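You operate a simulated robot arm through the tools that you are given. There is no shell and no other tool. Be economical: measure what you need, move in short steps, check, and stop when the job is done.

Carry out the task below with a simulated two-armed robot. There is one attempt and no reset: what you move stays moved.

Task
Take the paddle from the green top of unit two and leave it on the grey board. Take the tub from the clear half of the green top of unit two and put it on the green top of unit four. Take the lid off the yellow pot and lay it down on the green top of unit three. Take the white can and leave it on top of the teal leaflets. Switch the dryer switch on. Take the bottle that says "wash" from the top of the paper pallets by the sink and put it on the green cover. Put the small pad on the red cover. Put the parcel on the middle shelf by the hall door away on the shelf under the packing bench. Do these in any order. Set down upright: white can, bottle.

It is judged by the outcome, as a careful person would: the job done as asked, and still so three seconds after it is handed in. It fails if anything else is knocked over, pushed out of place, dropped, spilled or broken. Lids that push on must go on centred and level and be pressed home; caps that screw on are set level and turned clockwise until they are tight.

Robot
Two 7-joint arms with two-finger parallel grippers on one trunk, on a base that drives. Base frame: it is fixed to the floor where the robot stands at the start and does not move with it; the origin is under the middle of the robot, x ahead of it, y to its left, z up; the surface under the hand at the start is at about z = 997. Lengths are in mm, angles in degrees, forces in N, time in s.
The left shoulder is at the start at [62, 197, 1029], the right one opposite. With the tool pointing down near the work surface each hand reaches from about 200 to 700 mm from the robot's upright axis, wherever it stands, measured 20 degrees to its own side. Places, roughly: blue bottle, brown bottle [5000, 3000, 1250]; dryer switch [6200, -200, 1100]; green cover [4750, 3000, 1000]; green top of unit four [4000, -100, 1000]; grey board (32x26x1 cm) [5400, -100, 1000]; paddle (20x7x3 cm) [700, 0, 1000]; parcel [500, 4750, 1000]; red cover [5750, 3000, 750]; shelf under the packing bench [8400, -2000, 300]; small pad (10x8x2 cm) [5800, 3200, 800]; teal leaflets [8250, -2750, 750]; tub [1000, -250, 1000]; white can [5750, -250, 1000]; yellow pot [2500, -250, 1000]. Payload 1.57 kg a hand.
Tool frame (each hand has its own): the origin (TCP) lies between the finger pads and is the grasp point; the fingertips stand 30 mm ahead of it; z points along the fingers, y is the line along which they close. Largest opening 110 mm; finger width 24, thickness 12; the body of the gripper, 48 by 112 mm, starts 78 mm behind the TCP.
Orientation is that of the tool frame in the base frame, as a unit quaternion [x, y, z, w]. With the fingers straight down and closing along the base's y, the tool's x points along the base's -x, its y along +y and its z along -z.

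Tools
- The arms move only by the tool arm_command. It takes "left_rows", "right_rows" or both (then of equal length, played together; a hand with none holds still); each is a list of rows, each an object (a shift or turn left out is 0, a gripper value left out holds the last) with "translation": the shift along the base's x, y, z in units of 150 mm (1.0 is 150 mm), a list of three; "dr": the turn, a rotation vector about the base's x, y, z in units of 90 degrees (1.0 is 90 degrees), a list of three; "claw": the finger opening in mm, from 0 to 110. In form: [{"translation": [x, y, z], "dr": [ax, ay, az], "claw": claw}, ...]. A call has 1 to 20 rows; each row is the pose to reach, as a shift and turn from the pose commanded when the call began. A call with a number of a shift or a turn outside -1 to 1 is refused whole. Rows are played at 5 a second. More than 50 mm and 8.6 degrees between two rows, or a gripper value outside its range, and nothing of the call is played. A pose out of reach is approached as far as the arm can. The call stops where the force on the tool passes 40 N (or 10 N more than at its start, if that is more) or the arm is blocked; 0.2 s more then pass. The fingers move at their own pace (about 72 mm/s each) and stop on an object; they squeeze with about 37 N. The grip force told is the motor's: it shows also when the fingers shut on nothing. Time passes only in rows, and 0.2 s behind the last, so rows that repeat a pose let the fingers close. It gives the time, the measured TCP pose, the force on the tool (base axes), the opening and the grip force at its end, in the units of the frame above (readings bear some noise), with the torque about the TCP (base axes, N m) and any sound that the robot's microphone picked up.
- Cameras (640 x 400 px; columns grow to the right, rows downward): "scene" is now at [119.7, 1.6, 1626.3]; the picture's right is [0.01, -1.00, -0.00], its down [-0.66, -0.01, -0.75] and it looks along [0.75, 0.01, -0.66] (base axes); focal length 285 px, centre (320, 200). "left" rides on the left gripper at [70, -16, -141] in its tool frame; the picture's right is [0.23, 0.97, 0.00], its down [-0.85, 0.20, -0.48] and it looks along [-0.47, 0.11, 0.88] (tool axes); focal length 222 px, centre (320, 200). "right" rides on the right gripper at [70, 16, -141] in its tool frame; the picture's right is [-0.23, 0.97, 0.00], its down [-0.85, -0.20, -0.48] and it looks along [-0.47, -0.11, 0.88] (tool axes); focal length 222 px, centre (320, 200). There is no depth. A picture from a camera that has moved, and an enlarged one, comes with that camera's place and axes in the base frame and with its lens.
- snapshot(camera): a new picture of that camera. It takes no simulated time.
- raise_lower(by): slides the trunk up (or, below 0, down) by that many mm; the arms and the scene camera ride with it, the base frame stays. It gives what a move gives, with no picture.
- base_move(legs): drives the robot by 1 to 6 legs, each [ahead, left, turn to the left] in mm, mm and degrees, along the robot's own axes; the way and the turn of a leg run together, so that a leg with both is an arc; at most 1500 mm and 180 degrees a leg. The arms and the cameras ride along, it lands a little off, and it stops where it bumps. It gives what a move gives.
- turn_head(pan, tilt): turns the head with the scene camera to pan (to the left, within 86 degrees either way) and tilt (down, from -29 to 69), counted from straight ahead of the robot. It gives what a move gives.
- zoom(camera, box): a new picture of the part [left, top, right, bottom] of that camera's present view, enlarged. It takes no simulated time.
- close_job(): hands the job in; it is judged then, once.

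Go step by step. Nothing tells you exact positions but the pictures and the camera data: compare them with the known pose of the tool, close in by small moves and look again before you grip or let go. The budget is 207 turns and 210 pictures, counting those below and the enlarged ones. Unless the task says otherwise, let go and move clear before handing in, and close with one line.

The tools are called after "Call:" as a command line: name --argument value ..., lists and objects as JSON in quotes. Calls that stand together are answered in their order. arm_command: Moves the arms, as the interface text tells. Its arguments: {"type":"object","properties":{"left_rows":{"type":"array"},"right_rows":{"type":"array"}},"required":[]} The other tools are called the same way: raise_lower (by) slides the trunk up or down; base_move (legs) drives the base; turn_head (pan, tilt) turns the head that bears the scene camera; snapshot (camera) takes a picture; zoom (camera, box) takes an enlarged picture of a part of a camera's view; close_job () hands the job in.

At the start:

```text
time_s: 0.0
left_eef_pos: [512.4, 146.8, 1269.4]
left_orientation: [0.0, 1.0, 0.0, 0.0]
left_force: [-0.3, -1.2, 0.2]
left_ft_torque: [0.01, -0.01, 0.0]
left_opening: 110.1
left_finger_force: 0.1
right_eef_pos: [467.1, -253.3, 1327.9]
right_orientation: [0.0, 1.0, 0.0, 0.0]
right_force: [0.2, -0.4, 0.1]
right_ft_torque: [-0.01, 0.03, -0.01]
right_opening: 110.2
right_finger_force: 0.1
trunk travel left (down, up): [-625.0, 365.0]
robot x, y, heading: [-0.1, 2.6, -0.1]
head pan, tilt: [0.6, 41.0]
```

scene: 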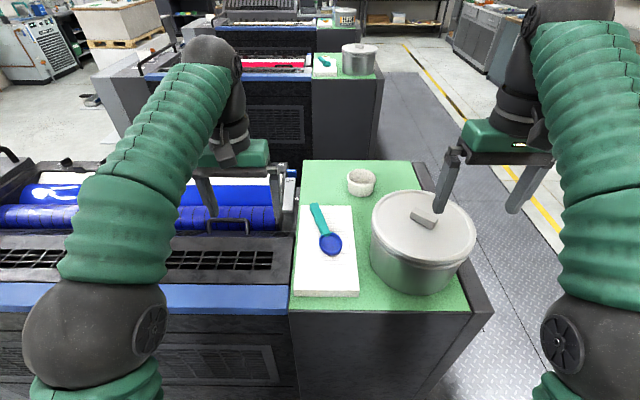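
right: 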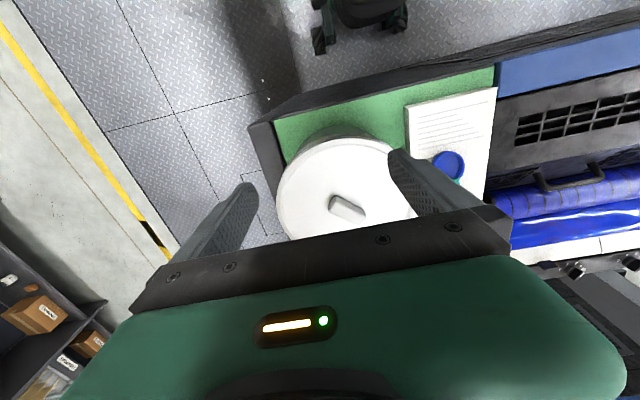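
left: 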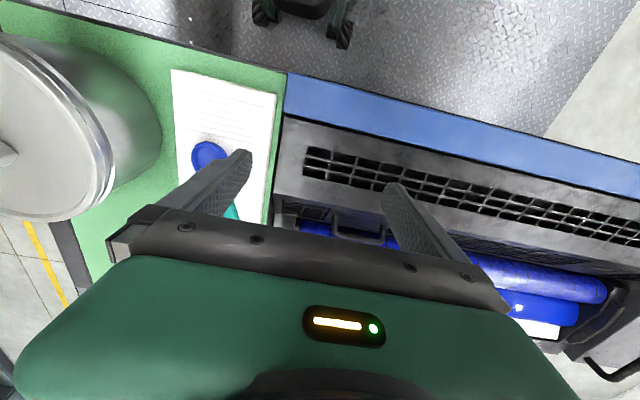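

I see the paddle on a white sheet, the tub behind it, and a silver pot with a lid, all on the near green top. First I'll look closer and around.

Call:
zoom --camera "scene" --box '[280, 150, 500, 310]'

Call:
zoom --camera "scene" --box '[180, 0, 500, 200]'

```text
2.50 times, centred on (390, 230) of scene
camera zoom: at [119.7, 1.6, 1626.3], right [0.01, -1.0, 0.0], down [-0.66, -0.01, -0.75], along [0.75, 0.01, -0.66], focal length 712 px, centre (145, 125)
```

zoom: 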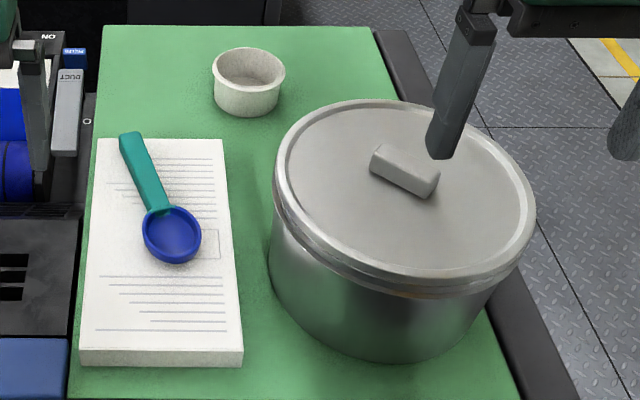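

```text
2.00 times, centred on (340, 100) of scene
camera zoom: at [119.7, 1.6, 1626.3], right [0.01, -1.0, 0.0], down [-0.66, -0.01, -0.75], along [0.75, 0.01, -0.66], focal length 570 px, centre (280, 400)
```

zoom: 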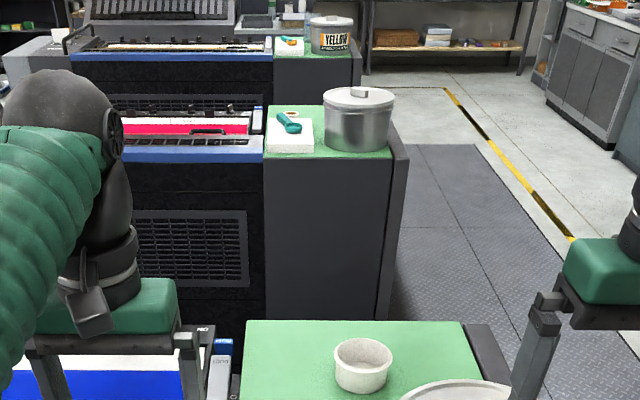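

The near unit holds the paddle (about [713, 10]) and the tub (about [886, -127]). I'll edge forward so both are in reach, then hover the left hand over the paddle handle.

Call:
base_move --legs '[[160, 0, 0]]'

```text
time_s: 1.4
left_eef_pos: [669.9, 148.8, 1270.8]
left_orientation: [0.0, 1.0, -0.001, -0.001]
left_force: [1.0, -0.5, 0.0]
left_ft_torque: [0.0, 0.03, 0.0]
left_opening: 110.0
left_finger_force: 0.1
right_eef_pos: [623.0, -249.7, 1330.3]
right_orientation: [0.0, 1.0, -0.001, 0.001]
right_force: [-0.1, -0.8, 0.0]
right_ft_torque: [0.03, 0.08, 0.04]
right_opening: 110.0
right_finger_force: 0.1
trunk travel left (down, up): [-625.0, 365.0]
robot x, y, heading: [157.6, 0.9, 0.2]
head pan, tilt: [0.6, 41.0]
```

Now hovering the left hand over the handle, turned 16° to match it.

Call:
arm_command --left_rows '[{"translation": [0.06, -0.18, -0.18], "dr": [0, 0, 0.036], "claw": 60}, {"translation": [0.12, -0.37, -0.37], "dr": [0, 0, 0.07]}, {"translation": [0.17, -0.55, -0.55], "dr": [0, 0, 0.107]}, {"translation": [0.23, -0.74, -0.74], "dr": [0, 0, 0.142]}, {"translation": [0.287, -0.92, -0.93], "dr": [0, 0, 0.178]}, {"translation": [0.287, -0.92, -0.93], "dr": [0, 0, 0.178]}]'

Call:
snapshot --camera "left"

Call:
snapshot --camera "scene"

```text
time_s: 2.8
left_eef_pos: [711.1, 10.3, 1130.9]
left_orientation: [-0.14, 0.99, 0.0, 0.0]
left_force: [-0.3, -0.7, 0.1]
left_ft_torque: [-0.04, 0.02, 0.02]
left_opening: 59.9
left_finger_force: 0.1
right_eef_pos: [622.2, -250.3, 1329.2]
right_orientation: [-0.001, 1.0, -0.002, 0.0]
right_force: [-0.1, 0.1, -0.2]
right_ft_torque: [0.0, -0.01, -0.02]
right_opening: 110.1
right_finger_force: 0.1
trunk travel left (down, up): [-625.0, 365.0]
robot x, y, heading: [155.3, 3.5, 0.1]
head pan, tilt: [0.6, 41.0]
```

```text
204 pictures are left
camera left: at [648.1, -24.0, 1273.4], right [-0.49, 0.87, 0.0], down [0.77, 0.43, 0.48], along [0.42, 0.23, -0.88], focal length 222 px, centre (320, 200)
```

left: 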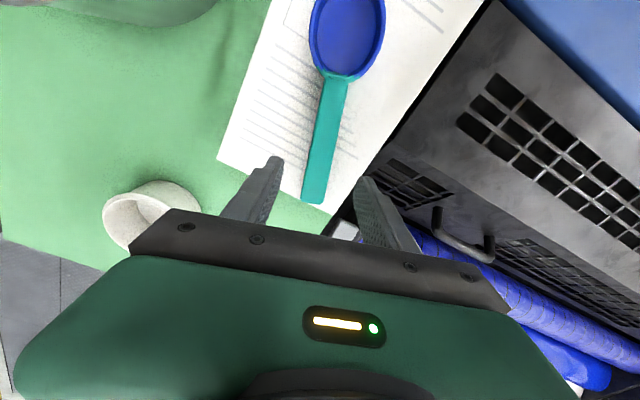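

```text
203 pictures are left
camera scene: at [273.1, 5.1, 1627.9], right [0.01, -1.0, 0.0], down [-0.66, -0.01, -0.75], along [0.75, 0.01, -0.66], focal length 285 px, centre (320, 200)
```

scene: 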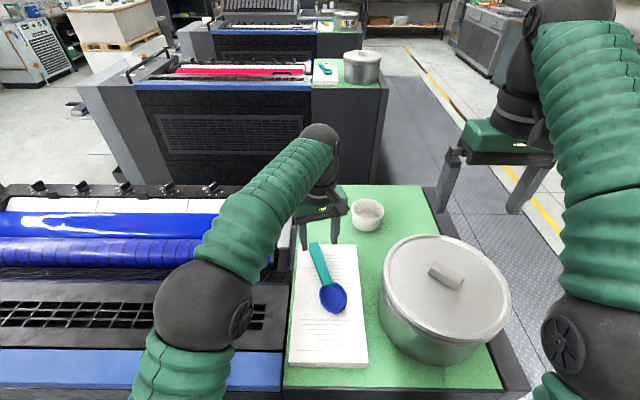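

Handle lies about 5 mm off; I'll correct and descend close to the paper.

Call:
arm_command --left_rows '[{"translation": [-0.107, 0.03, -0.2]}, {"translation": [-0.107, 0.03, -0.4]}, {"translation": [-0.107, 0.03, -0.47]}, {"translation": [-0.107, 0.03, -0.47]}]'

Call:
snapshot --camera "left"

Call:
zoom --camera "scene" --box '[270, 170, 430, 330]'

```text
time_s: 3.8
left_eef_pos: [694.0, 13.4, 1060.2]
left_orientation: [-0.14, 0.99, 0.0, 0.001]
left_force: [0.0, -1.1, 0.2]
left_ft_torque: [0.02, -0.01, 0.03]
left_opening: 60.4
left_finger_force: 0.1
right_eef_pos: [621.9, -250.4, 1328.2]
right_orientation: [-0.001, 1.0, -0.001, 0.001]
right_force: [0.9, 0.3, 0.2]
right_ft_torque: [-0.05, -0.02, 0.0]
right_opening: 110.0
right_finger_force: 0.1
trunk travel left (down, up): [-625.0, 365.0]
robot x, y, heading: [154.7, 1.0, 0.1]
head pan, tilt: [0.6, 41.0]
```

```text
202 pictures are left
camera left: at [631.4, -19.9, 1203.6], right [-0.49, 0.87, 0.0], down [0.77, 0.43, 0.48], along [0.42, 0.23, -0.88], focal length 222 px, centre (320, 200)
```

left: 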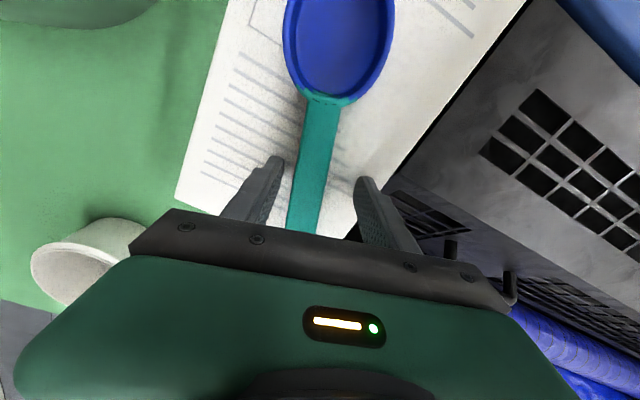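

```text
2.50 times, centred on (350, 250) of scene
camera zoom: at [273.0, 4.6, 1627.9], right [0.01, -1.0, 0.0], down [-0.66, -0.01, -0.75], along [0.75, 0.01, -0.66], focal length 712 px, centre (245, 75)
```

zoom: 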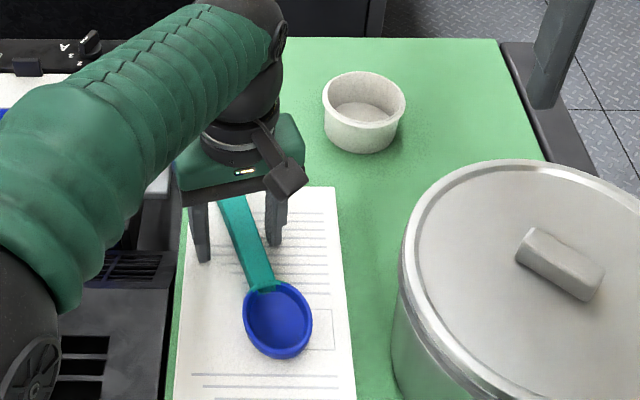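

Centred. Lowering a little and closing.

Call:
arm_command --left_rows '[{"translation": [0, 0, -0.04]}, {"translation": [0, 0, -0.075]}, {"translation": [0, 0, -0.075], "claw": 0}, {"translation": [0, 0, -0.075]}, {"translation": [0, 0, -0.075]}, {"translation": [0, 0, -0.075]}]'

Call:
snapshot --camera "left"

```text
time_s: 4.4
left_eef_pos: [692.7, 12.1, 1060.4]
left_orientation: [-0.139, 0.99, -0.003, 0.009]
left_force: [-4.5, 1.0, 25.5]
left_ft_torque: [0.78, 0.65, 0.35]
left_opening: 61.6
left_finger_force: 1.0
right_eef_pos: [618.2, -252.9, 1329.0]
right_orientation: [-0.001, 1.0, 0.0, 0.001]
right_force: [0.5, 0.3, 0.2]
right_ft_torque: [0.03, 0.02, -0.01]
right_opening: 110.0
right_finger_force: 0.1
trunk travel left (down, up): [-625.0, 365.0]
robot x, y, heading: [153.9, -1.5, -0.1]
head pan, tilt: [0.6, 41.0]
stopped in row 2 (left hand): the force on the tool passed its limit at 47 N (the readings are from after the stop); the commanded pose is now the measured one
```

```text
200 pictures are left
camera left: at [628.6, -20.3, 1201.9], right [-0.49, 0.87, -0.01], down [0.76, 0.43, 0.49], along [0.43, 0.23, -0.87], focal length 222 px, centre (320, 200)
```

left: 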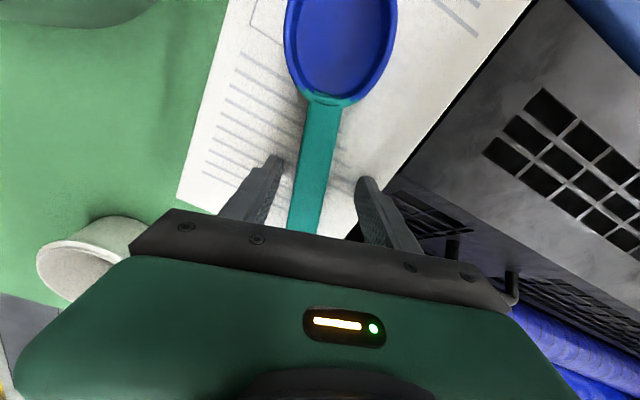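

The tips rest on the sheet block (top about z 1029). I'll lift 3 mm and close.

Call:
arm_command --left_rows '[{"translation": [0, 0, 0.02]}, {"translation": [0, 0, 0.02], "claw": 0}, {"translation": [0, 0, 0.02]}, {"translation": [0, 0, 0.02]}, {"translation": [0, 0, 0.02]}]'

```text
time_s: 5.6
left_eef_pos: [695.3, 15.9, 1060.8]
left_orientation: [-0.14, 0.99, -0.002, 0.008]
left_force: [-1.2, 7.8, 8.1]
left_ft_torque: [0.38, 0.15, -0.14]
left_opening: 23.9
left_finger_force: 35.9
right_eef_pos: [620.1, -249.2, 1328.8]
right_orientation: [0.0, 1.0, -0.001, 0.002]
right_force: [-0.6, 0.1, 0.6]
right_ft_torque: [0.0, -0.03, -0.03]
right_opening: 110.0
right_finger_force: 0.0
trunk travel left (down, up): [-625.0, 365.0]
robot x, y, heading: [159.9, -1.2, 0.1]
head pan, tilt: [0.6, 41.0]
```

Gripped at 24 mm. Lifting straight, then moving left to make room.

Call:
arm_command --left_rows '[{"translation": [0, 0, 0.25]}, {"translation": [0, 0, 0.55]}, {"translation": [0, 0, 0.85]}, {"translation": [0, 0.2, 1.0]}, {"translation": [0, 0.5, 1.0]}, {"translation": [0, 0.8, 1.0]}, {"translation": [0, 1.0, 1.0]}, {"translation": [0, 1.0, 1.0]}]'

Call:
arm_command --right_rows '[{"translation": [0.25, 0.12, 0]}, {"translation": [0.5, 0.24, 0]}, {"translation": [0.75, 0.4, -0.02]}, {"translation": [1.0, 0.6, -0.1]}, {"translation": [1.0, 0.8, -0.3]}, {"translation": [1.0, 0.8, -0.3]}]'

Call:
snapshot --camera "scene"

Call:
snapshot --camera "right"

```text
time_s: 7.4
left_eef_pos: [698.2, 164.0, 1207.0]
left_orientation: [-0.141, 0.99, -0.002, 0.006]
left_force: [0.6, -0.4, -0.4]
left_ft_torque: [0.03, -0.04, 0.0]
left_opening: 23.8
left_finger_force: 36.1
right_eef_pos: [621.8, -251.4, 1328.3]
right_orientation: [-0.001, 1.0, 0.0, 0.002]
right_force: [-0.2, 0.4, 0.1]
right_ft_torque: [-0.01, 0.03, 0.0]
right_opening: 110.2
right_finger_force: 0.0
trunk travel left (down, up): [-625.0, 365.0]
robot x, y, heading: [159.8, -3.1, 0.1]
head pan, tilt: [0.6, 41.0]
```

```text
time_s: 8.8
left_eef_pos: [700.1, 162.8, 1206.8]
left_orientation: [-0.139, 0.99, -0.002, 0.006]
left_force: [-0.3, -1.3, -0.8]
left_ft_torque: [-0.01, -0.03, 0.01]
left_opening: 23.8
left_finger_force: 36.4
right_eef_pos: [725.1, -121.6, 1244.3]
right_orientation: [0.001, 1.0, 0.0, 0.001]
right_force: [0.0, -1.0, -0.1]
right_ft_torque: [0.03, 0.0, -0.02]
right_opening: 110.2
right_finger_force: 0.1
right hand out of reach, approached as far as the arm can: row 1, 2, 3, 4, 5, 6
trunk travel left (down, up): [-625.0, 365.0]
robot x, y, heading: [157.4, -1.6, 0.4]
head pan, tilt: [0.6, 41.0]
```

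```text
199 pictures are left
camera scene: at [277.1, 4.7, 1627.6], right [0.01, -1.0, 0.0], down [-0.66, -0.01, -0.75], along [0.75, 0.01, -0.66], focal length 285 px, centre (320, 200)
```

scene: 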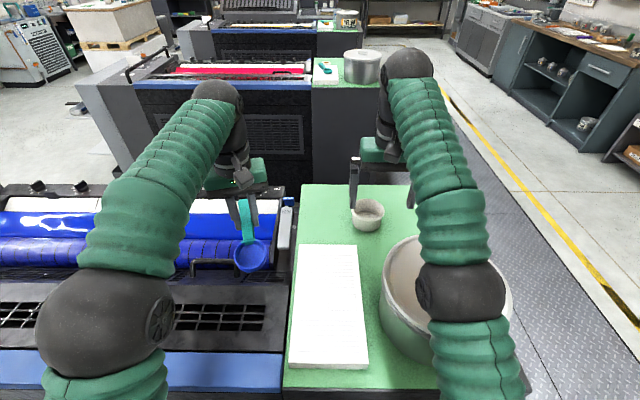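

```text
198 pictures are left
camera right: at [655.4, -106.0, 1384.8], right [0.23, 0.97, 0.0], down [0.85, -0.2, 0.48], along [0.47, -0.11, -0.88], focal length 222 px, centre (320, 200)
```

right: 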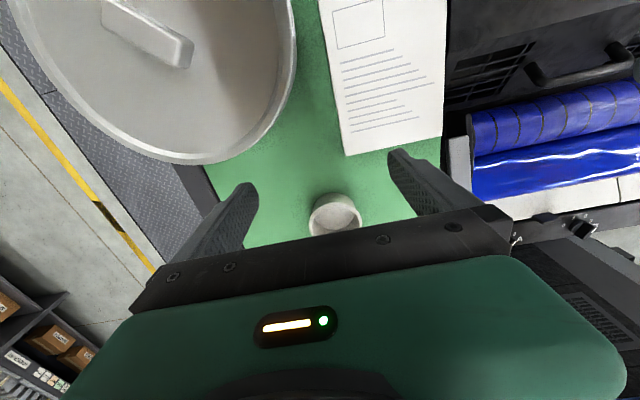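

The tub (about [876, -126]) is just out of reach. I'll look down to see how much room the base has ahead.

Call:
turn_head --pan 0 --tilt 69

Call:
snapshot --camera "scene"

```text
time_s: 9.7
left_eef_pos: [698.4, 164.2, 1208.8]
left_orientation: [-0.14, 0.99, -0.002, 0.007]
left_force: [0.0, -0.4, -1.6]
left_ft_torque: [0.02, -0.05, -0.02]
left_opening: 24.1
left_finger_force: 36.6
right_eef_pos: [723.4, -122.6, 1244.7]
right_orientation: [-0.002, 1.0, 0.001, 0.001]
right_force: [0.1, 0.0, 0.6]
right_ft_torque: [0.02, -0.01, -0.04]
right_opening: 109.8
right_finger_force: 0.1
trunk travel left (down, up): [-625.0, 365.0]
robot x, y, heading: [158.2, 1.8, 0.2]
head pan, tilt: [0.0, 68.8]
```

```text
197 pictures are left
camera scene: at [245.5, 4.2, 1593.2], right [0.0, -1.0, 0.0], down [-0.93, 0.0, -0.36], along [0.36, 0.0, -0.93], focal length 285 px, centre (320, 200)
```

scene: 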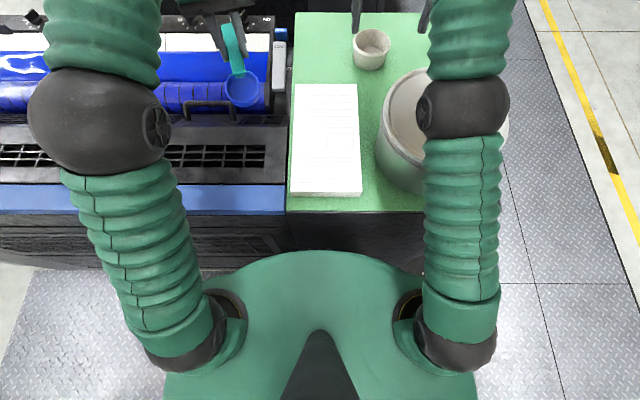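

The body has roughly 100 mm to the unit. I'll go 35 mm further and raise the trunk, which lengthens the reach.

Call:
raise_lower --by 220

Call:
base_move --legs '[[38, 0, 0]]'

Call:
arm_command --right_rows '[{"translation": [0.1, 0, -0.3]}, {"translation": [0.2, 0, -0.6]}, {"translation": [0.35, 0, -0.85]}, {"translation": [0.5, 0, -1]}, {"translation": [0.75, 0, -1]}, {"translation": [0.75, 0, -1]}]'

Call:
turn_head --pan 0 --tilt 50

Call:
snapshot --camera "scene"

Call:
snapshot --camera "right"

```text
time_s: 12.0
left_eef_pos: [699.5, 164.2, 1428.4]
left_orientation: [-0.14, 0.99, -0.001, 0.007]
left_force: [-0.8, -0.1, -0.7]
left_ft_torque: [0.04, -0.06, 0.0]
left_opening: 23.8
left_finger_force: 35.9
right_eef_pos: [722.5, -121.4, 1465.4]
right_orientation: [-0.001, 1.0, 0.0, 0.001]
right_force: [0.4, -0.6, -0.2]
right_ft_torque: [0.01, -0.01, -0.03]
right_opening: 110.0
right_finger_force: 0.2
trunk travel left (down, up): [-845.0, 145.0]
robot x, y, heading: [156.8, 1.1, -0.1]
head pan, tilt: [0.0, 68.8]
```

```text
time_s: 12.9
left_eef_pos: [701.7, 177.9, 1428.7]
left_orientation: [-0.14, 0.99, -0.005, 0.007]
left_force: [1.5, -0.9, 1.1]
left_ft_torque: [0.08, 0.15, -0.03]
left_opening: 24.3
left_finger_force: 36.0
right_eef_pos: [724.9, -107.3, 1467.4]
right_orientation: [0.0, 1.0, -0.002, 0.002]
right_force: [-1.3, -0.4, -1.0]
right_ft_torque: [0.12, -0.17, 0.03]
right_opening: 110.3
right_finger_force: 0.0
trunk travel left (down, up): [-845.0, 145.0]
robot x, y, heading: [160.9, 5.8, -0.1]
head pan, tilt: [0.0, 68.8]
```

```text
time_s: 14.3
left_eef_pos: [699.7, 171.6, 1426.6]
left_orientation: [-0.14, 0.99, -0.002, 0.007]
left_force: [-0.5, 0.2, -1.2]
left_ft_torque: [0.03, -0.05, 0.03]
left_opening: 24.2
left_finger_force: 35.7
right_eef_pos: [806.0, -125.0, 1307.0]
right_orientation: [0.0, 1.0, 0.0, 0.002]
right_force: [0.1, 0.4, -0.3]
right_ft_torque: [0.04, 0.0, 0.02]
right_opening: 109.8
right_finger_force: 0.1
right hand out of reach, approached as far as the arm can: row 5, 6
trunk travel left (down, up): [-845.0, 145.0]
robot x, y, heading: [160.4, 9.6, -0.0]
head pan, tilt: [0.0, 68.8]
```

```text
time_s: 15.1
left_eef_pos: [700.7, 171.3, 1426.6]
left_orientation: [-0.139, 0.99, -0.002, 0.006]
left_force: [0.0, 0.5, -0.7]
left_ft_torque: [0.03, -0.04, -0.02]
left_opening: 23.9
left_finger_force: 36.0
right_eef_pos: [807.3, -124.1, 1305.8]
right_orientation: [0.0, 1.0, 0.0, 0.002]
right_force: [0.3, -0.5, 0.4]
right_ft_torque: [0.02, -0.05, 0.03]
right_opening: 109.9
right_finger_force: 0.1
trunk travel left (down, up): [-845.0, 145.0]
robot x, y, heading: [154.4, 3.1, 0.1]
head pan, tilt: [0.0, 50.0]
```

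```text
196 pictures are left
camera scene: at [267.3, 10.2, 1835.5], right [0.0, -1.0, 0.0], down [-0.77, 0.0, -0.64], along [0.64, 0.0, -0.77], focal length 285 px, centre (320, 200)
```

scene: 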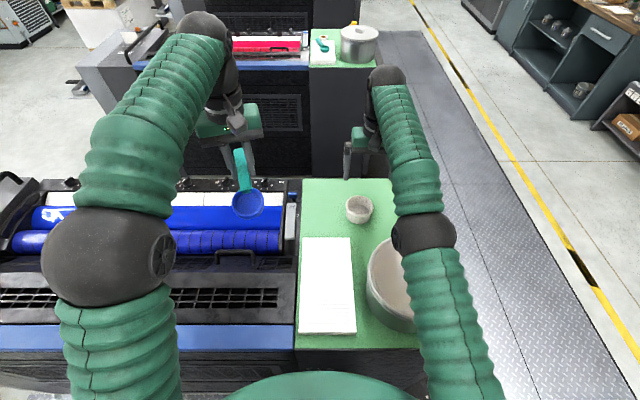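

```text
195 pictures are left
camera right: at [736.5, -107.1, 1446.6], right [0.23, 0.97, 0.0], down [0.85, -0.2, 0.48], along [0.47, -0.11, -0.88], focal length 222 px, centre (320, 200)
```

right: 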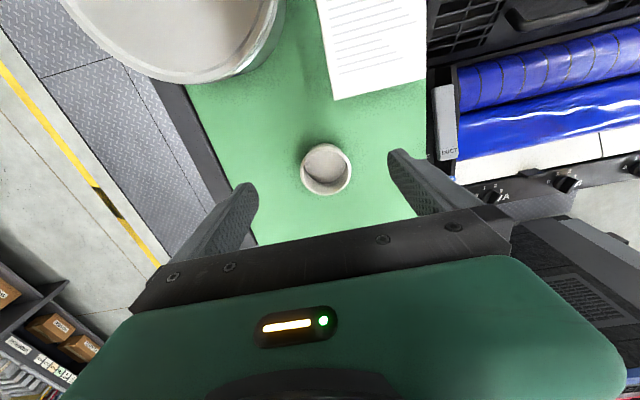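

The tub reads about [888, -130]. Descending extends the reach; I go down in steps well above it.

Call:
arm_command --right_rows '[{"translation": [0.05, 0, -0.3]}, {"translation": [0.15, 0, -0.6]}, {"translation": [0.3, -0.02, -0.85]}, {"translation": [0.5, -0.03, -1]}, {"translation": [0.53, -0.03, -1]}, {"translation": [0.53, -0.03, -1]}]'

Call:
snapshot --camera "right"

```text
time_s: 16.5
left_eef_pos: [701.2, 171.5, 1426.0]
left_orientation: [-0.139, 0.99, -0.001, 0.007]
left_force: [0.0, -0.7, -1.2]
left_ft_torque: [0.0, -0.02, 0.02]
left_opening: 24.1
left_finger_force: 36.4
right_eef_pos: [838.6, -131.9, 1168.3]
right_orientation: [0.001, 1.0, -0.001, 0.002]
right_force: [0.1, -0.3, 0.0]
right_ft_torque: [0.0, -0.03, 0.01]
right_opening: 109.9
right_finger_force: 0.1
right hand out of reach, approached as far as the arm can: row 3, 4, 5, 6
trunk travel left (down, up): [-845.0, 145.0]
robot x, y, heading: [156.5, 4.7, 0.0]
head pan, tilt: [0.0, 50.0]
```

```text
194 pictures are left
camera right: at [767.0, -115.6, 1307.9], right [0.23, 0.97, 0.0], down [0.85, -0.2, 0.48], along [0.47, -0.11, -0.88], focal length 222 px, centre (320, 200)
```

right: 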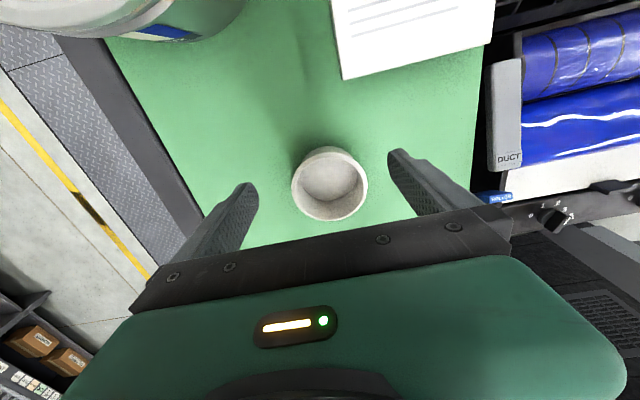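

The tub's near wall (x about 841) is reachable, so I'll grip that wall with one finger inside: turn the hand 90° at this height.

Call:
arm_command --right_rows '[{"dr": [0, 0, 0.09], "claw": 56}, {"dr": [0, 0, 0.18]}, {"dr": [0, 0, 0.27]}, {"dr": [0, 0, 0.36]}, {"dr": [0, 0, 0.45]}, {"dr": [0, 0, 0.54]}, {"dr": [0, 0, 0.63]}, {"dr": [0, 0, 0.72]}, {"dr": [0, 0, 0.81]}, {"dr": [0, 0, 0.9]}, {"dr": [0, 0, 0.99]}, {"dr": [0, 0, 1.0]}]'

Call:
snapshot --camera "right"

Call:
zoom --camera "scene" --box '[280, 130, 440, 250]'

```text
time_s: 19.1
left_eef_pos: [699.9, 171.3, 1424.7]
left_orientation: [-0.14, 0.99, -0.001, 0.006]
left_force: [-0.5, -0.1, -0.4]
left_ft_torque: [-0.01, -0.04, 0.02]
left_opening: 24.1
left_finger_force: 36.6
right_eef_pos: [835.4, -131.5, 1167.3]
right_orientation: [0.708, -0.707, -0.001, -0.001]
right_force: [0.5, 1.1, -0.4]
right_ft_torque: [-0.01, -0.01, -0.04]
right_opening: 55.9
right_finger_force: 0.1
trunk travel left (down, up): [-845.0, 145.0]
robot x, y, heading: [158.3, 8.4, -0.0]
head pan, tilt: [0.0, 50.0]
```

```text
193 pictures are left
camera right: at [819.4, -201.8, 1308.2], right [-0.97, 0.23, 0.0], down [0.2, 0.85, 0.48], along [0.11, 0.47, -0.88], focal length 222 px, centre (320, 200)
```

right: 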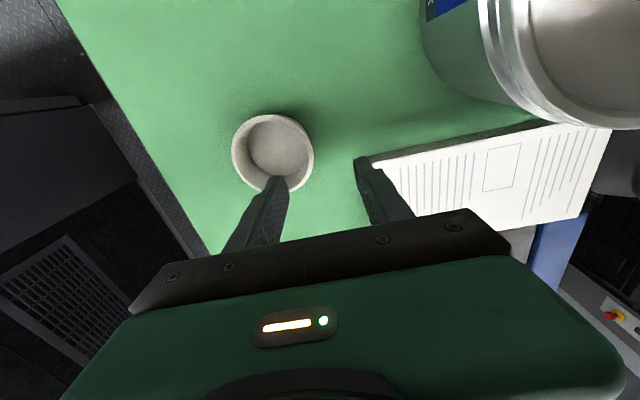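

```text
3.33 times, centred on (360, 190) of scene
camera zoom: at [267.5, 10.1, 1835.6], right [0.0, -1.0, 0.0], down [-0.77, 0.0, -0.64], along [0.64, 0.0, -0.77], focal length 949 px, centre (187, 233)
```

zoom: 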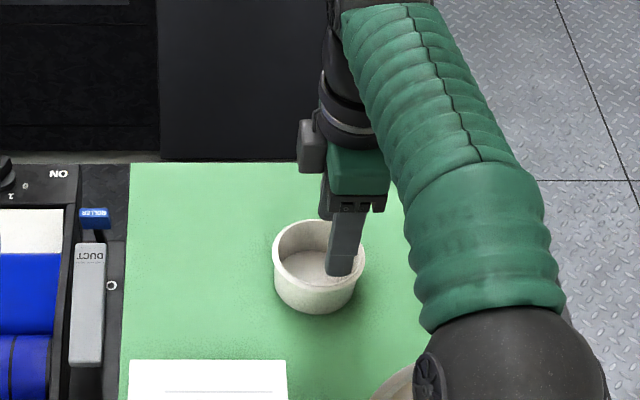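

Tub centre about [890, -134], radius 48. Moving down over the near wall.

Call:
arm_command --right_rows '[{"translation": [0.02, -0.01, -0.25]}, {"translation": [0.05, -0.02, -0.5]}, {"translation": [0.075, -0.02, -0.6]}, {"translation": [0.075, -0.02, -0.6]}]'

Call:
snapshot --camera "right"

Call:
zoom --camera "scene" --box '[310, 160, 410, 235]'

```text
time_s: 20.1
left_eef_pos: [699.6, 171.9, 1426.5]
left_orientation: [-0.139, 0.99, -0.002, 0.008]
left_force: [-0.6, 0.0, -0.6]
left_ft_torque: [0.0, 0.0, 0.02]
left_opening: 23.8
left_finger_force: 35.9
right_eef_pos: [834.7, -135.1, 1079.8]
right_orientation: [-0.707, 0.707, 0.002, 0.001]
right_force: [-0.1, 0.7, 0.7]
right_ft_torque: [0.01, 0.01, 0.01]
right_opening: 56.1
right_finger_force: 0.0
right hand out of reach, approached as far as the arm can: row 2, 3, 4
trunk travel left (down, up): [-845.0, 145.0]
robot x, y, heading: [159.4, 7.5, 0.2]
head pan, tilt: [0.0, 50.0]
```

```text
191 pictures are left
camera right: at [819.0, -206.0, 1218.9], right [-0.97, 0.23, 0.0], down [0.2, 0.85, 0.48], along [0.11, 0.47, -0.88], focal length 222 px, centre (320, 200)
```

right: 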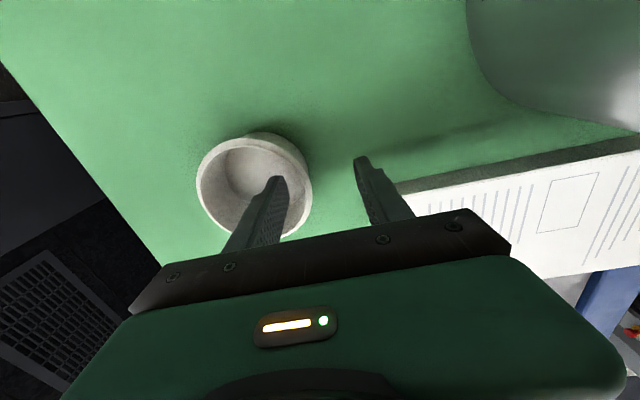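

```text
5.33 times, centred on (360, 198) of scene
camera zoom: at [266.1, 10.2, 1835.6], right [0.0, -1.0, 0.0], down [-0.77, 0.0, -0.64], along [0.64, 0.0, -0.77], focal length 1519 px, centre (107, 213)
```

zoom: 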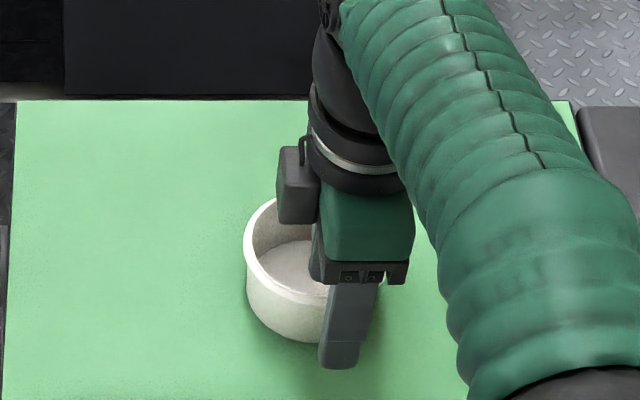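

The inner finger is inside the rim and the outer one is clear. Descending and closing on the wall.

Call:
arm_command --right_rows '[{"translation": [0, 0, -0.13]}, {"translation": [0, 0, -0.25]}, {"translation": [0, 0, -0.25], "claw": 0}, {"translation": [0, 0, -0.25]}, {"translation": [0, 0, -0.25]}, {"translation": [0, 0, -0.25]}]'

Call:
snapshot --camera "right"

```text
time_s: 21.5
left_eef_pos: [699.0, 171.0, 1426.7]
left_orientation: [-0.139, 0.99, -0.002, 0.007]
left_force: [0.1, 0.9, -0.8]
left_ft_torque: [0.03, -0.04, -0.01]
left_opening: 24.2
left_finger_force: 35.9
right_eef_pos: [836.4, -135.3, 1041.8]
right_orientation: [0.707, -0.707, 0.0, -0.002]
right_force: [3.1, 0.4, 6.9]
right_ft_torque: [0.0, -0.82, 0.09]
right_opening: 6.6
right_finger_force: 26.2
trunk travel left (down, up): [-845.0, 145.0]
robot x, y, heading: [159.3, 5.4, -0.0]
head pan, tilt: [0.0, 50.0]
```

```text
189 pictures are left
camera right: at [819.5, -205.6, 1182.7], right [-0.97, 0.23, 0.0], down [0.2, 0.85, 0.48], along [0.11, 0.47, -0.88], focal length 222 px, centre (320, 200)
```

right: 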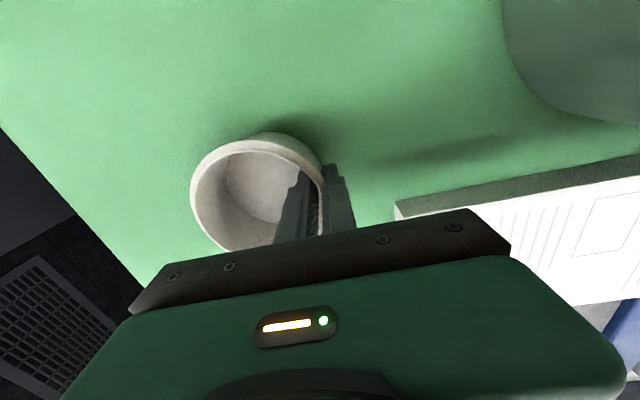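

Gripped on the wall. Lifting it clear and looking.

Call:
arm_command --right_rows '[{"translation": [0, 0, 0.05]}, {"translation": [0, 0, 0.3]}, {"translation": [0, 0, 0.6]}, {"translation": [-0.1, 0, 0.9]}, {"translation": [-0.3, 0, 1.0]}, {"translation": [-0.3, 0, 1.0]}]'

Call:
snapshot --camera "scene"

```text
time_s: 22.9
left_eef_pos: [700.7, 171.5, 1425.1]
left_orientation: [-0.139, 0.99, -0.001, 0.006]
left_force: [-0.4, 0.2, -0.6]
left_ft_torque: [0.02, -0.06, -0.01]
left_opening: 23.8
left_finger_force: 36.1
right_eef_pos: [792.2, -134.1, 1192.1]
right_orientation: [-0.707, 0.708, 0.002, 0.0]
right_force: [0.7, -0.6, -2.2]
right_ft_torque: [0.0, 0.12, 0.02]
right_opening: 6.3
right_finger_force: 25.3
trunk travel left (down, up): [-845.0, 145.0]
robot x, y, heading: [156.6, 7.8, -0.3]
head pan, tilt: [0.0, 50.0]
```

```text
188 pictures are left
camera scene: at [267.9, 10.0, 1835.5], right [0.0, -1.0, 0.0], down [-0.77, 0.0, -0.64], along [0.64, 0.0, -0.77], focal length 285 px, centre (320, 200)
```

scene: 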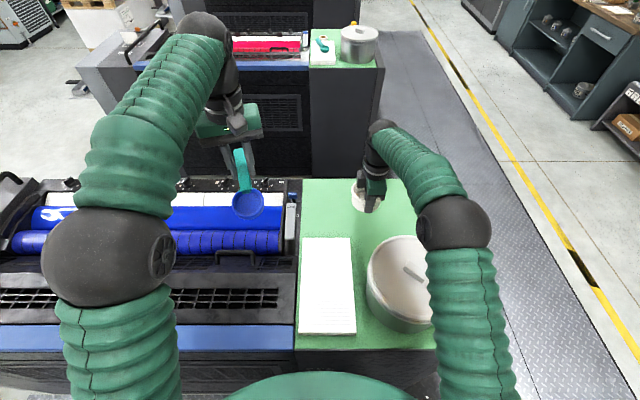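

Both objects are held. Raising the tub a bit, then backing out and driving along the aisle to abreast of the gap before unit four.

Call:
arm_command --right_rows '[{"translation": [-0.3, 0, 0.3]}, {"translation": [-0.6, -0.2, 0.6]}, {"translation": [-0.8, -0.4, 0.9]}, {"translation": [-0.9, -0.4, 1.0]}]'

Call:
base_move --legs '[[-140, 0, 0], [0, -1080, 0], [1500, 0, 0]]'

Call:
turn_head --pan 30 --tilt 25

Call:
snapshot --camera "scene"

```text
refused: row 1 steps farther than a row can; nothing moved
```

```text
time_s: 36.5
left_eef_pos: [2074.9, -913.9, 1424.3]
left_orientation: [-0.137, 0.991, 0.0, 0.007]
left_force: [0.0, 0.0, -0.8]
left_ft_torque: [0.01, -0.06, 0.01]
left_opening: 23.9
left_finger_force: 35.8
right_eef_pos: [2166.6, -1220.2, 1190.3]
right_orientation: [-0.706, 0.708, 0.002, 0.001]
right_force: [0.1, 0.2, -1.6]
right_ft_torque: [0.02, 0.09, -0.02]
right_opening: 6.1
right_finger_force: 26.1
trunk travel left (down, up): [-845.0, 145.0]
robot x, y, heading: [1533.7, -1074.2, -0.4]
head pan, tilt: [0.0, 50.0]
```

```text
time_s: 37.4
left_eef_pos: [2075.9, -913.7, 1424.3]
left_orientation: [-0.138, 0.99, -0.001, 0.007]
left_force: [0.2, -1.0, -0.8]
left_ft_torque: [0.02, -0.03, 0.0]
left_opening: 24.3
left_finger_force: 36.6
right_eef_pos: [2164.5, -1219.2, 1191.4]
right_orientation: [-0.705, 0.709, 0.001, 0.001]
right_force: [0.3, 0.7, -2.3]
right_ft_torque: [0.0, 0.08, 0.01]
right_opening: 6.3
right_finger_force: 26.3
trunk travel left (down, up): [-845.0, 145.0]
robot x, y, heading: [1535.9, -1075.5, -0.6]
head pan, tilt: [30.0, 25.0]
```

```text
187 pictures are left
camera scene: at [1650.4, -1026.9, 1870.8], right [0.49, -0.87, 0.0], down [-0.37, -0.21, -0.9], along [0.79, 0.45, -0.43], focal length 285 px, centre (320, 200)
```

scene: 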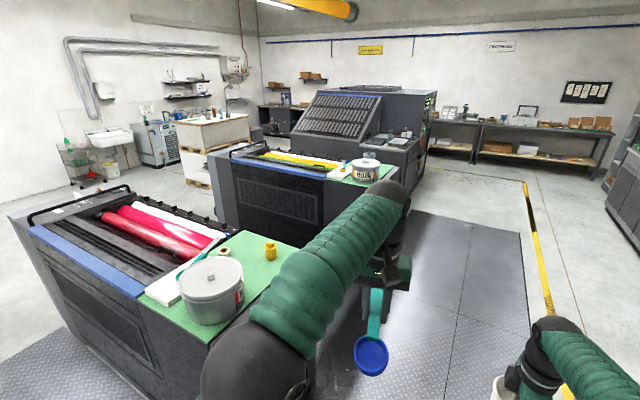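

Call:
zoom --camera "scene" --box '[140, 200, 320, 330]'

Call:
zoom --camera "scene" --box '[300, 70, 460, 190]'

```text
3.08 times, centred on (230, 265) of scene
camera zoom: at [1650.4, -1026.9, 1870.8], right [0.49, -0.87, 0.0], down [-0.37, -0.21, -0.9], along [0.79, 0.45, -0.43], focal length 876 px, centre (597, 0)
```

zoom: 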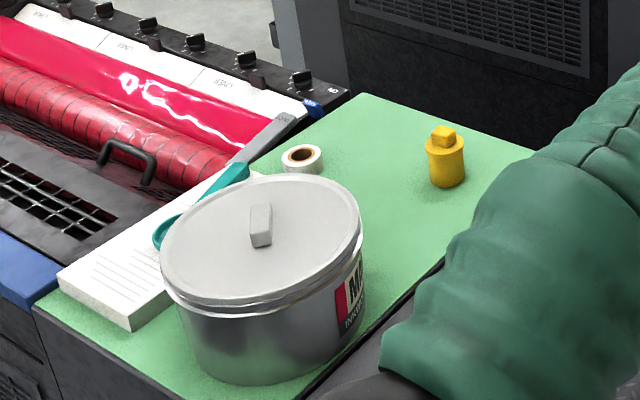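

```text
3.33 times, centred on (380, 130) of scene
camera zoom: at [1650.4, -1026.9, 1870.8], right [0.49, -0.87, 0.0], down [-0.37, -0.21, -0.9], along [0.79, 0.45, -0.43], focal length 949 px, centre (120, 433)
```

zoom: 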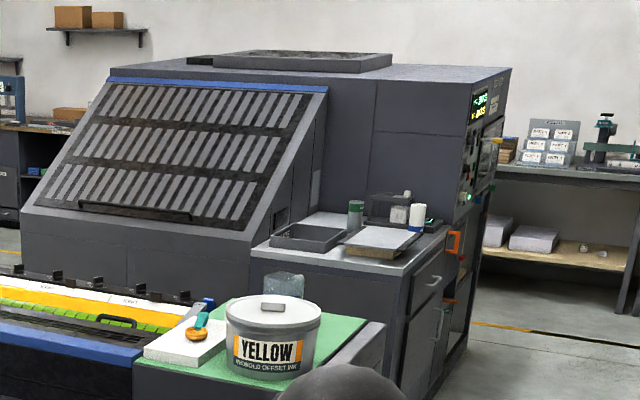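

The small yellow pot with a knob lid sits on unit three's back right; unit four carries the yellow ink tin. Now raise the tub and drive to the gap before unit four.

Call:
arm_command --right_rows '[{"translation": [-0.1, 0, 0.25]}, {"translation": [-0.2, 0, 0.5]}, {"translation": [-0.3, 0, 0.75]}, {"translation": [-0.4, 0, 1.0]}, {"translation": [-0.4, 0, 1.0]}]'

Call:
base_move --legs '[[1500, 0, 0]]'

Call:
turn_head --pan 35 --tilt 40

Call:
snapshot --camera "scene"

```text
time_s: 38.6
left_eef_pos: [2075.1, -912.3, 1425.5]
left_orientation: [-0.137, 0.991, -0.002, 0.008]
left_force: [-0.8, 1.1, 0.1]
left_ft_torque: [0.01, -0.03, 0.0]
left_opening: 24.4
left_finger_force: 36.3
right_eef_pos: [2105.4, -1221.7, 1341.0]
right_orientation: [-0.706, 0.708, 0.002, 0.001]
right_force: [0.4, 0.6, -3.4]
right_ft_torque: [-0.01, 0.1, -0.02]
right_opening: 6.3
right_finger_force: 25.8
trunk travel left (down, up): [-845.0, 145.0]
robot x, y, heading: [1534.7, -1072.8, -0.2]
head pan, tilt: [30.0, 25.0]
```

```text
time_s: 46.0
left_eef_pos: [3559.3, -929.3, 1425.4]
left_orientation: [-0.135, 0.991, -0.001, 0.008]
left_force: [0.3, 0.4, -1.9]
left_ft_torque: [0.0, 0.0, -0.02]
left_opening: 24.3
left_finger_force: 36.3
right_eef_pos: [3588.7, -1236.7, 1340.9]
right_orientation: [-0.703, 0.711, 0.001, 0.001]
right_force: [0.5, 0.8, -3.1]
right_ft_torque: [-0.02, 0.08, 0.01]
right_opening: 6.3
right_finger_force: 26.3
trunk travel left (down, up): [-845.0, 145.0]
robot x, y, heading: [3015.1, -1086.4, -0.9]
head pan, tilt: [30.0, 25.0]
```

```text
time_s: 46.8
left_eef_pos: [3558.5, -929.2, 1427.1]
left_orientation: [-0.135, 0.991, -0.001, 0.008]
left_force: [-0.2, -0.2, 0.0]
left_ft_torque: [0.02, -0.02, 0.0]
left_opening: 24.1
left_finger_force: 35.9
right_eef_pos: [3586.7, -1236.3, 1341.1]
right_orientation: [-0.703, 0.711, 0.001, 0.002]
right_force: [0.6, -1.1, -2.7]
right_ft_torque: [0.0, 0.13, -0.03]
right_opening: 6.2
right_finger_force: 26.3
trunk travel left (down, up): [-845.0, 145.0]
robot x, y, heading: [3017.4, -1085.7, -0.4]
head pan, tilt: [35.0, 40.0]
```

```text
184 pictures are left
camera scene: at [3124.4, -1037.0, 1847.7], right [0.56, -0.83, 0.0], down [-0.53, -0.36, -0.76], along [0.63, 0.43, -0.64], focal length 285 px, centre (320, 200)
```

scene: 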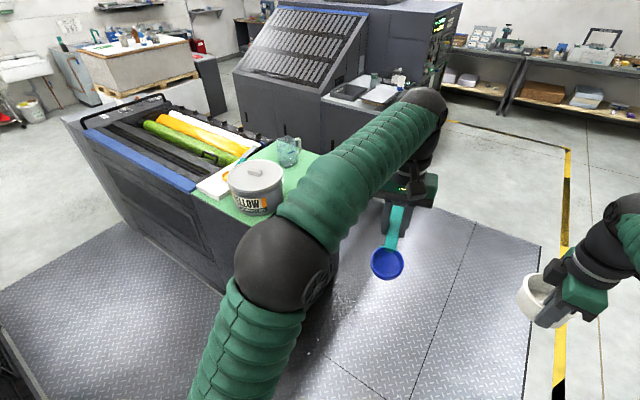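

Unit four's top has the papers, the ink tin and a glass jug; there is free space near the aisle side. I'll drive alongside it and face it from the aisle.

Call:
base_move --legs '[[940, 0, 0], [0, 0, 90]]'

Call:
turn_head --pan 0 --tilt 45

Call:
snapshot --camera "scene"

```text
time_s: 55.6
left_eef_pos: [3809.8, -559.7, 1426.6]
left_orientation: [0.797, -0.605, -0.005, -0.006]
left_force: [0.4, -0.1, -1.4]
left_ft_torque: [0.04, 0.05, -0.01]
left_opening: 24.2
left_finger_force: 36.1
right_eef_pos: [4118.4, -529.4, 1341.3]
right_orientation: [1.0, -0.003, -0.003, -0.002]
right_force: [0.3, -0.5, -2.3]
right_ft_torque: [-0.1, -0.02, 0.01]
right_opening: 6.3
right_finger_force: 26.3
trunk travel left (down, up): [-845.0, 145.0]
robot x, y, heading: [3969.9, -1101.2, 89.4]
head pan, tilt: [35.0, 40.0]
```

```text
time_s: 56.6
left_eef_pos: [3807.9, -563.7, 1428.5]
left_orientation: [0.796, -0.605, -0.006, -0.007]
left_force: [0.5, 0.7, -0.8]
left_ft_torque: [0.02, -0.02, 0.02]
left_opening: 24.2
left_finger_force: 36.3
right_eef_pos: [4115.9, -532.3, 1343.5]
right_orientation: [1.0, -0.003, -0.001, -0.002]
right_force: [0.3, -0.1, -2.5]
right_ft_torque: [-0.1, 0.01, 0.0]
right_opening: 6.1
right_finger_force: 25.9
trunk travel left (down, up): [-845.0, 145.0]
robot x, y, heading: [3968.6, -1102.9, 89.6]
head pan, tilt: [0.0, 45.0]
```

```text
183 pictures are left
camera scene: at [3969.9, -983.1, 1840.4], right [1.0, -0.01, 0.0], down [-0.01, -0.71, -0.71], along [0.01, 0.71, -0.71], focal length 285 px, centre (320, 200)
```

scene: 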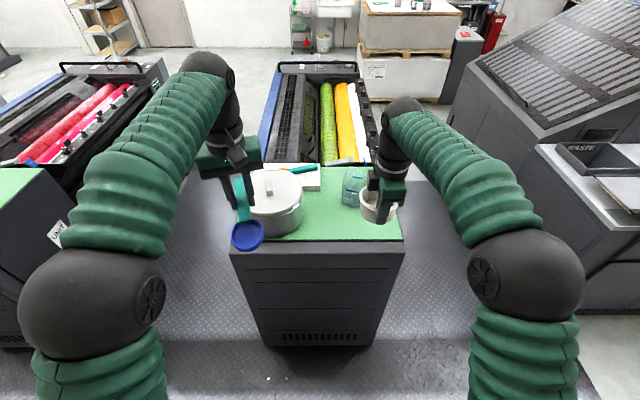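

Free spot on unit four at about [4040, -255]. I'll drive 270 ahead and bring the tub above it.

Call:
base_move --legs '[[270, 0, 0]]'

Call:
arm_command --right_rows '[{"translation": [-0.25, -0.13, 0]}, {"translation": [-0.5, -0.25, 0]}, {"translation": [-0.5, -0.25, -0.25]}, {"translation": [-0.5, -0.25, -0.5]}, {"translation": [-0.5, -0.25, -0.75]}, {"translation": [-0.5, -0.25, -1.0]}, {"translation": [-0.5, -0.25, -1.0]}]'

Call:
snapshot --camera "scene"

Call:
snapshot --camera "right"

```text
time_s: 58.5
left_eef_pos: [3809.1, -298.1, 1430.0]
left_orientation: [0.797, -0.603, -0.007, -0.009]
left_force: [-0.1, -0.3, 0.0]
left_ft_torque: [0.06, -0.04, -0.01]
left_opening: 24.1
left_finger_force: 35.9
right_eef_pos: [4118.1, -266.9, 1344.5]
right_orientation: [1.0, -0.001, -0.002, -0.004]
right_force: [-0.1, -0.3, -1.0]
right_ft_torque: [-0.08, -0.01, -0.03]
right_opening: 6.3
right_finger_force: 25.6
trunk travel left (down, up): [-845.0, 145.0]
robot x, y, heading: [3972.0, -830.6, 89.9]
head pan, tilt: [0.0, 45.0]
```

```text
time_s: 60.1
left_eef_pos: [3808.3, -293.2, 1427.8]
left_orientation: [0.797, -0.604, -0.005, -0.008]
left_force: [-0.3, 0.8, -1.4]
left_ft_torque: [0.02, 0.02, -0.02]
left_opening: 24.1
left_finger_force: 36.0
right_eef_pos: [4040.0, -300.4, 1192.8]
right_orientation: [1.0, -0.003, -0.001, -0.002]
right_force: [-0.4, 0.4, -1.7]
right_ft_torque: [-0.09, -0.01, 0.01]
right_opening: 6.1
right_finger_force: 25.9
trunk travel left (down, up): [-845.0, 145.0]
robot x, y, heading: [3966.1, -829.1, 89.5]
head pan, tilt: [0.0, 45.0]
```

```text
182 pictures are left
camera scene: at [3969.0, -711.5, 1840.2], right [1.0, -0.01, 0.0], down [0.0, -0.71, -0.7], along [0.01, 0.7, -0.71], focal length 285 px, centre (320, 200)
```

scene: 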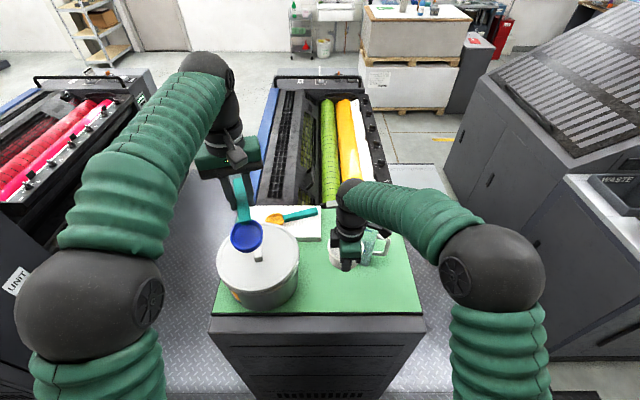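

```text
181 pictures are left
camera right: at [4109.7, -316.9, 1333.3], right [-0.23, -0.97, 0.0], down [-0.85, 0.2, 0.48], along [-0.47, 0.12, -0.88], focal length 222 px, centre (320, 200)
```

right: 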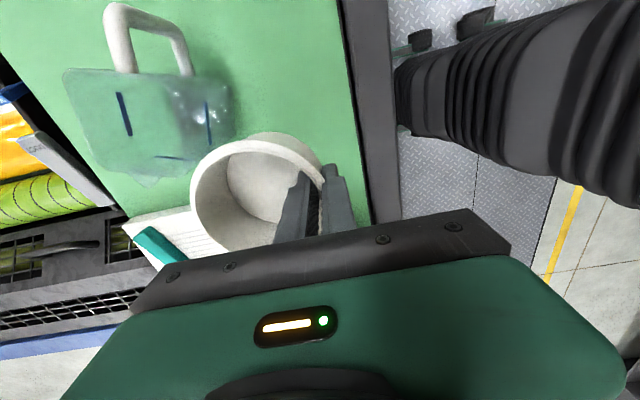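

The jug is about 160 mm from the tub spot, clear. Lowering to the surface.

Call:
arm_command --right_rows '[{"translation": [0, 0, -0.25]}, {"translation": [0, 0, -0.5]}, {"translation": [0, 0, -0.75]}, {"translation": [0, 0, -0.93]}, {"translation": [0, 0, -0.97]}, {"translation": [0, 0, -0.97]}]'

Call:
snapshot --camera "right"

Call:
zoom --camera "scene" --box '[290, 190, 430, 310]'

```text
time_s: 61.5
left_eef_pos: [3809.1, -295.1, 1429.0]
left_orientation: [0.797, -0.604, -0.006, -0.008]
left_force: [-0.9, -0.1, -1.3]
left_ft_torque: [0.05, 0.0, 0.02]
left_opening: 23.7
left_finger_force: 36.0
right_eef_pos: [4041.2, -300.3, 1047.8]
right_orientation: [1.0, -0.003, -0.002, -0.003]
right_force: [0.3, 0.1, -2.0]
right_ft_torque: [-0.06, 0.01, -0.01]
right_opening: 6.3
right_finger_force: 26.0
trunk travel left (down, up): [-845.0, 145.0]
robot x, y, heading: [3967.6, -830.7, 89.4]
head pan, tilt: [0.0, 45.0]
```

```text
180 pictures are left
camera right: at [4112.2, -318.2, 1188.7], right [-0.23, -0.97, 0.0], down [-0.85, 0.2, 0.48], along [-0.47, 0.12, -0.88], focal length 222 px, centre (320, 200)
```

right: 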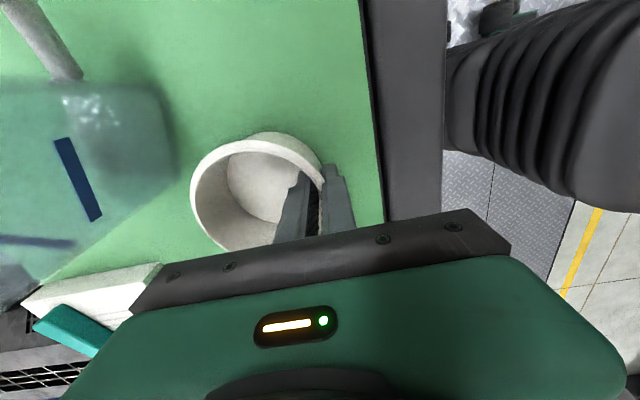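

```text
3.33 times, centred on (360, 250) of scene
camera zoom: at [3971.0, -712.8, 1840.3], right [1.0, -0.01, 0.0], down [0.0, -0.71, -0.7], along [0.0, 0.7, -0.71], focal length 949 px, centre (187, 33)
```

zoom: 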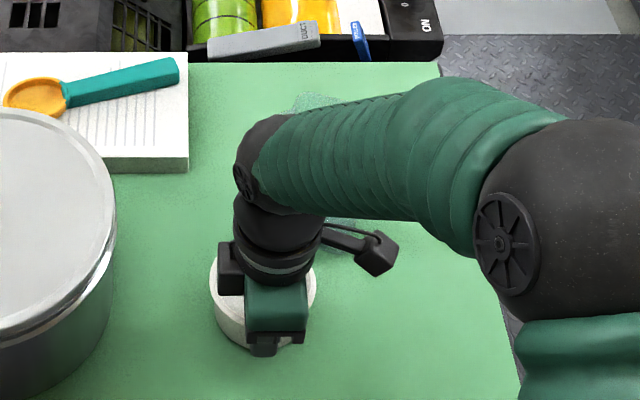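

Nearly at the surface; lowering gently until contact, then opening slightly and rising.

Call:
arm_command --right_rows '[{"translation": [0, 0, -0.02]}, {"translation": [0, 0, -0.033]}, {"translation": [0, 0, -0.033]}, {"translation": [0, 0, -0.033]}]'

```text
time_s: 62.5
left_eef_pos: [3809.8, -294.1, 1429.0]
left_orientation: [0.797, -0.604, -0.006, -0.009]
left_force: [0.2, -0.3, -1.8]
left_ft_torque: [0.03, 0.0, -0.03]
left_opening: 24.0
left_finger_force: 35.5
right_eef_pos: [4042.4, -299.1, 1043.6]
right_orientation: [1.0, -0.002, -0.002, -0.003]
right_force: [-0.2, -0.4, -2.3]
right_ft_torque: [-0.12, 0.02, 0.04]
right_opening: 6.4
right_finger_force: 25.9
trunk travel left (down, up): [-845.0, 145.0]
robot x, y, heading: [3970.7, -831.9, 89.5]
head pan, tilt: [0.0, 45.0]
```

Call:
arm_command --right_rows '[{"translation": [0, 0, -0.02]}, {"translation": [0, 0, -0.035]}, {"translation": [0, 0, -0.05]}, {"translation": [0, 0, -0.05]}]'

```text
time_s: 63.5
left_eef_pos: [3809.2, -296.6, 1430.3]
left_orientation: [0.797, -0.604, -0.005, -0.009]
left_force: [0.4, 0.5, -0.8]
left_ft_torque: [0.02, 0.02, 0.0]
left_opening: 24.0
left_finger_force: 36.0
right_eef_pos: [4042.8, -301.9, 1037.0]
right_orientation: [1.0, -0.003, -0.002, -0.005]
right_force: [1.9, 2.8, 25.9]
right_ft_torque: [1.3, -0.01, 0.07]
right_opening: 6.7
right_finger_force: 26.2
trunk travel left (down, up): [-845.0, 145.0]
robot x, y, heading: [3969.7, -833.0, 89.6]
head pan, tilt: [0.0, 45.0]
```

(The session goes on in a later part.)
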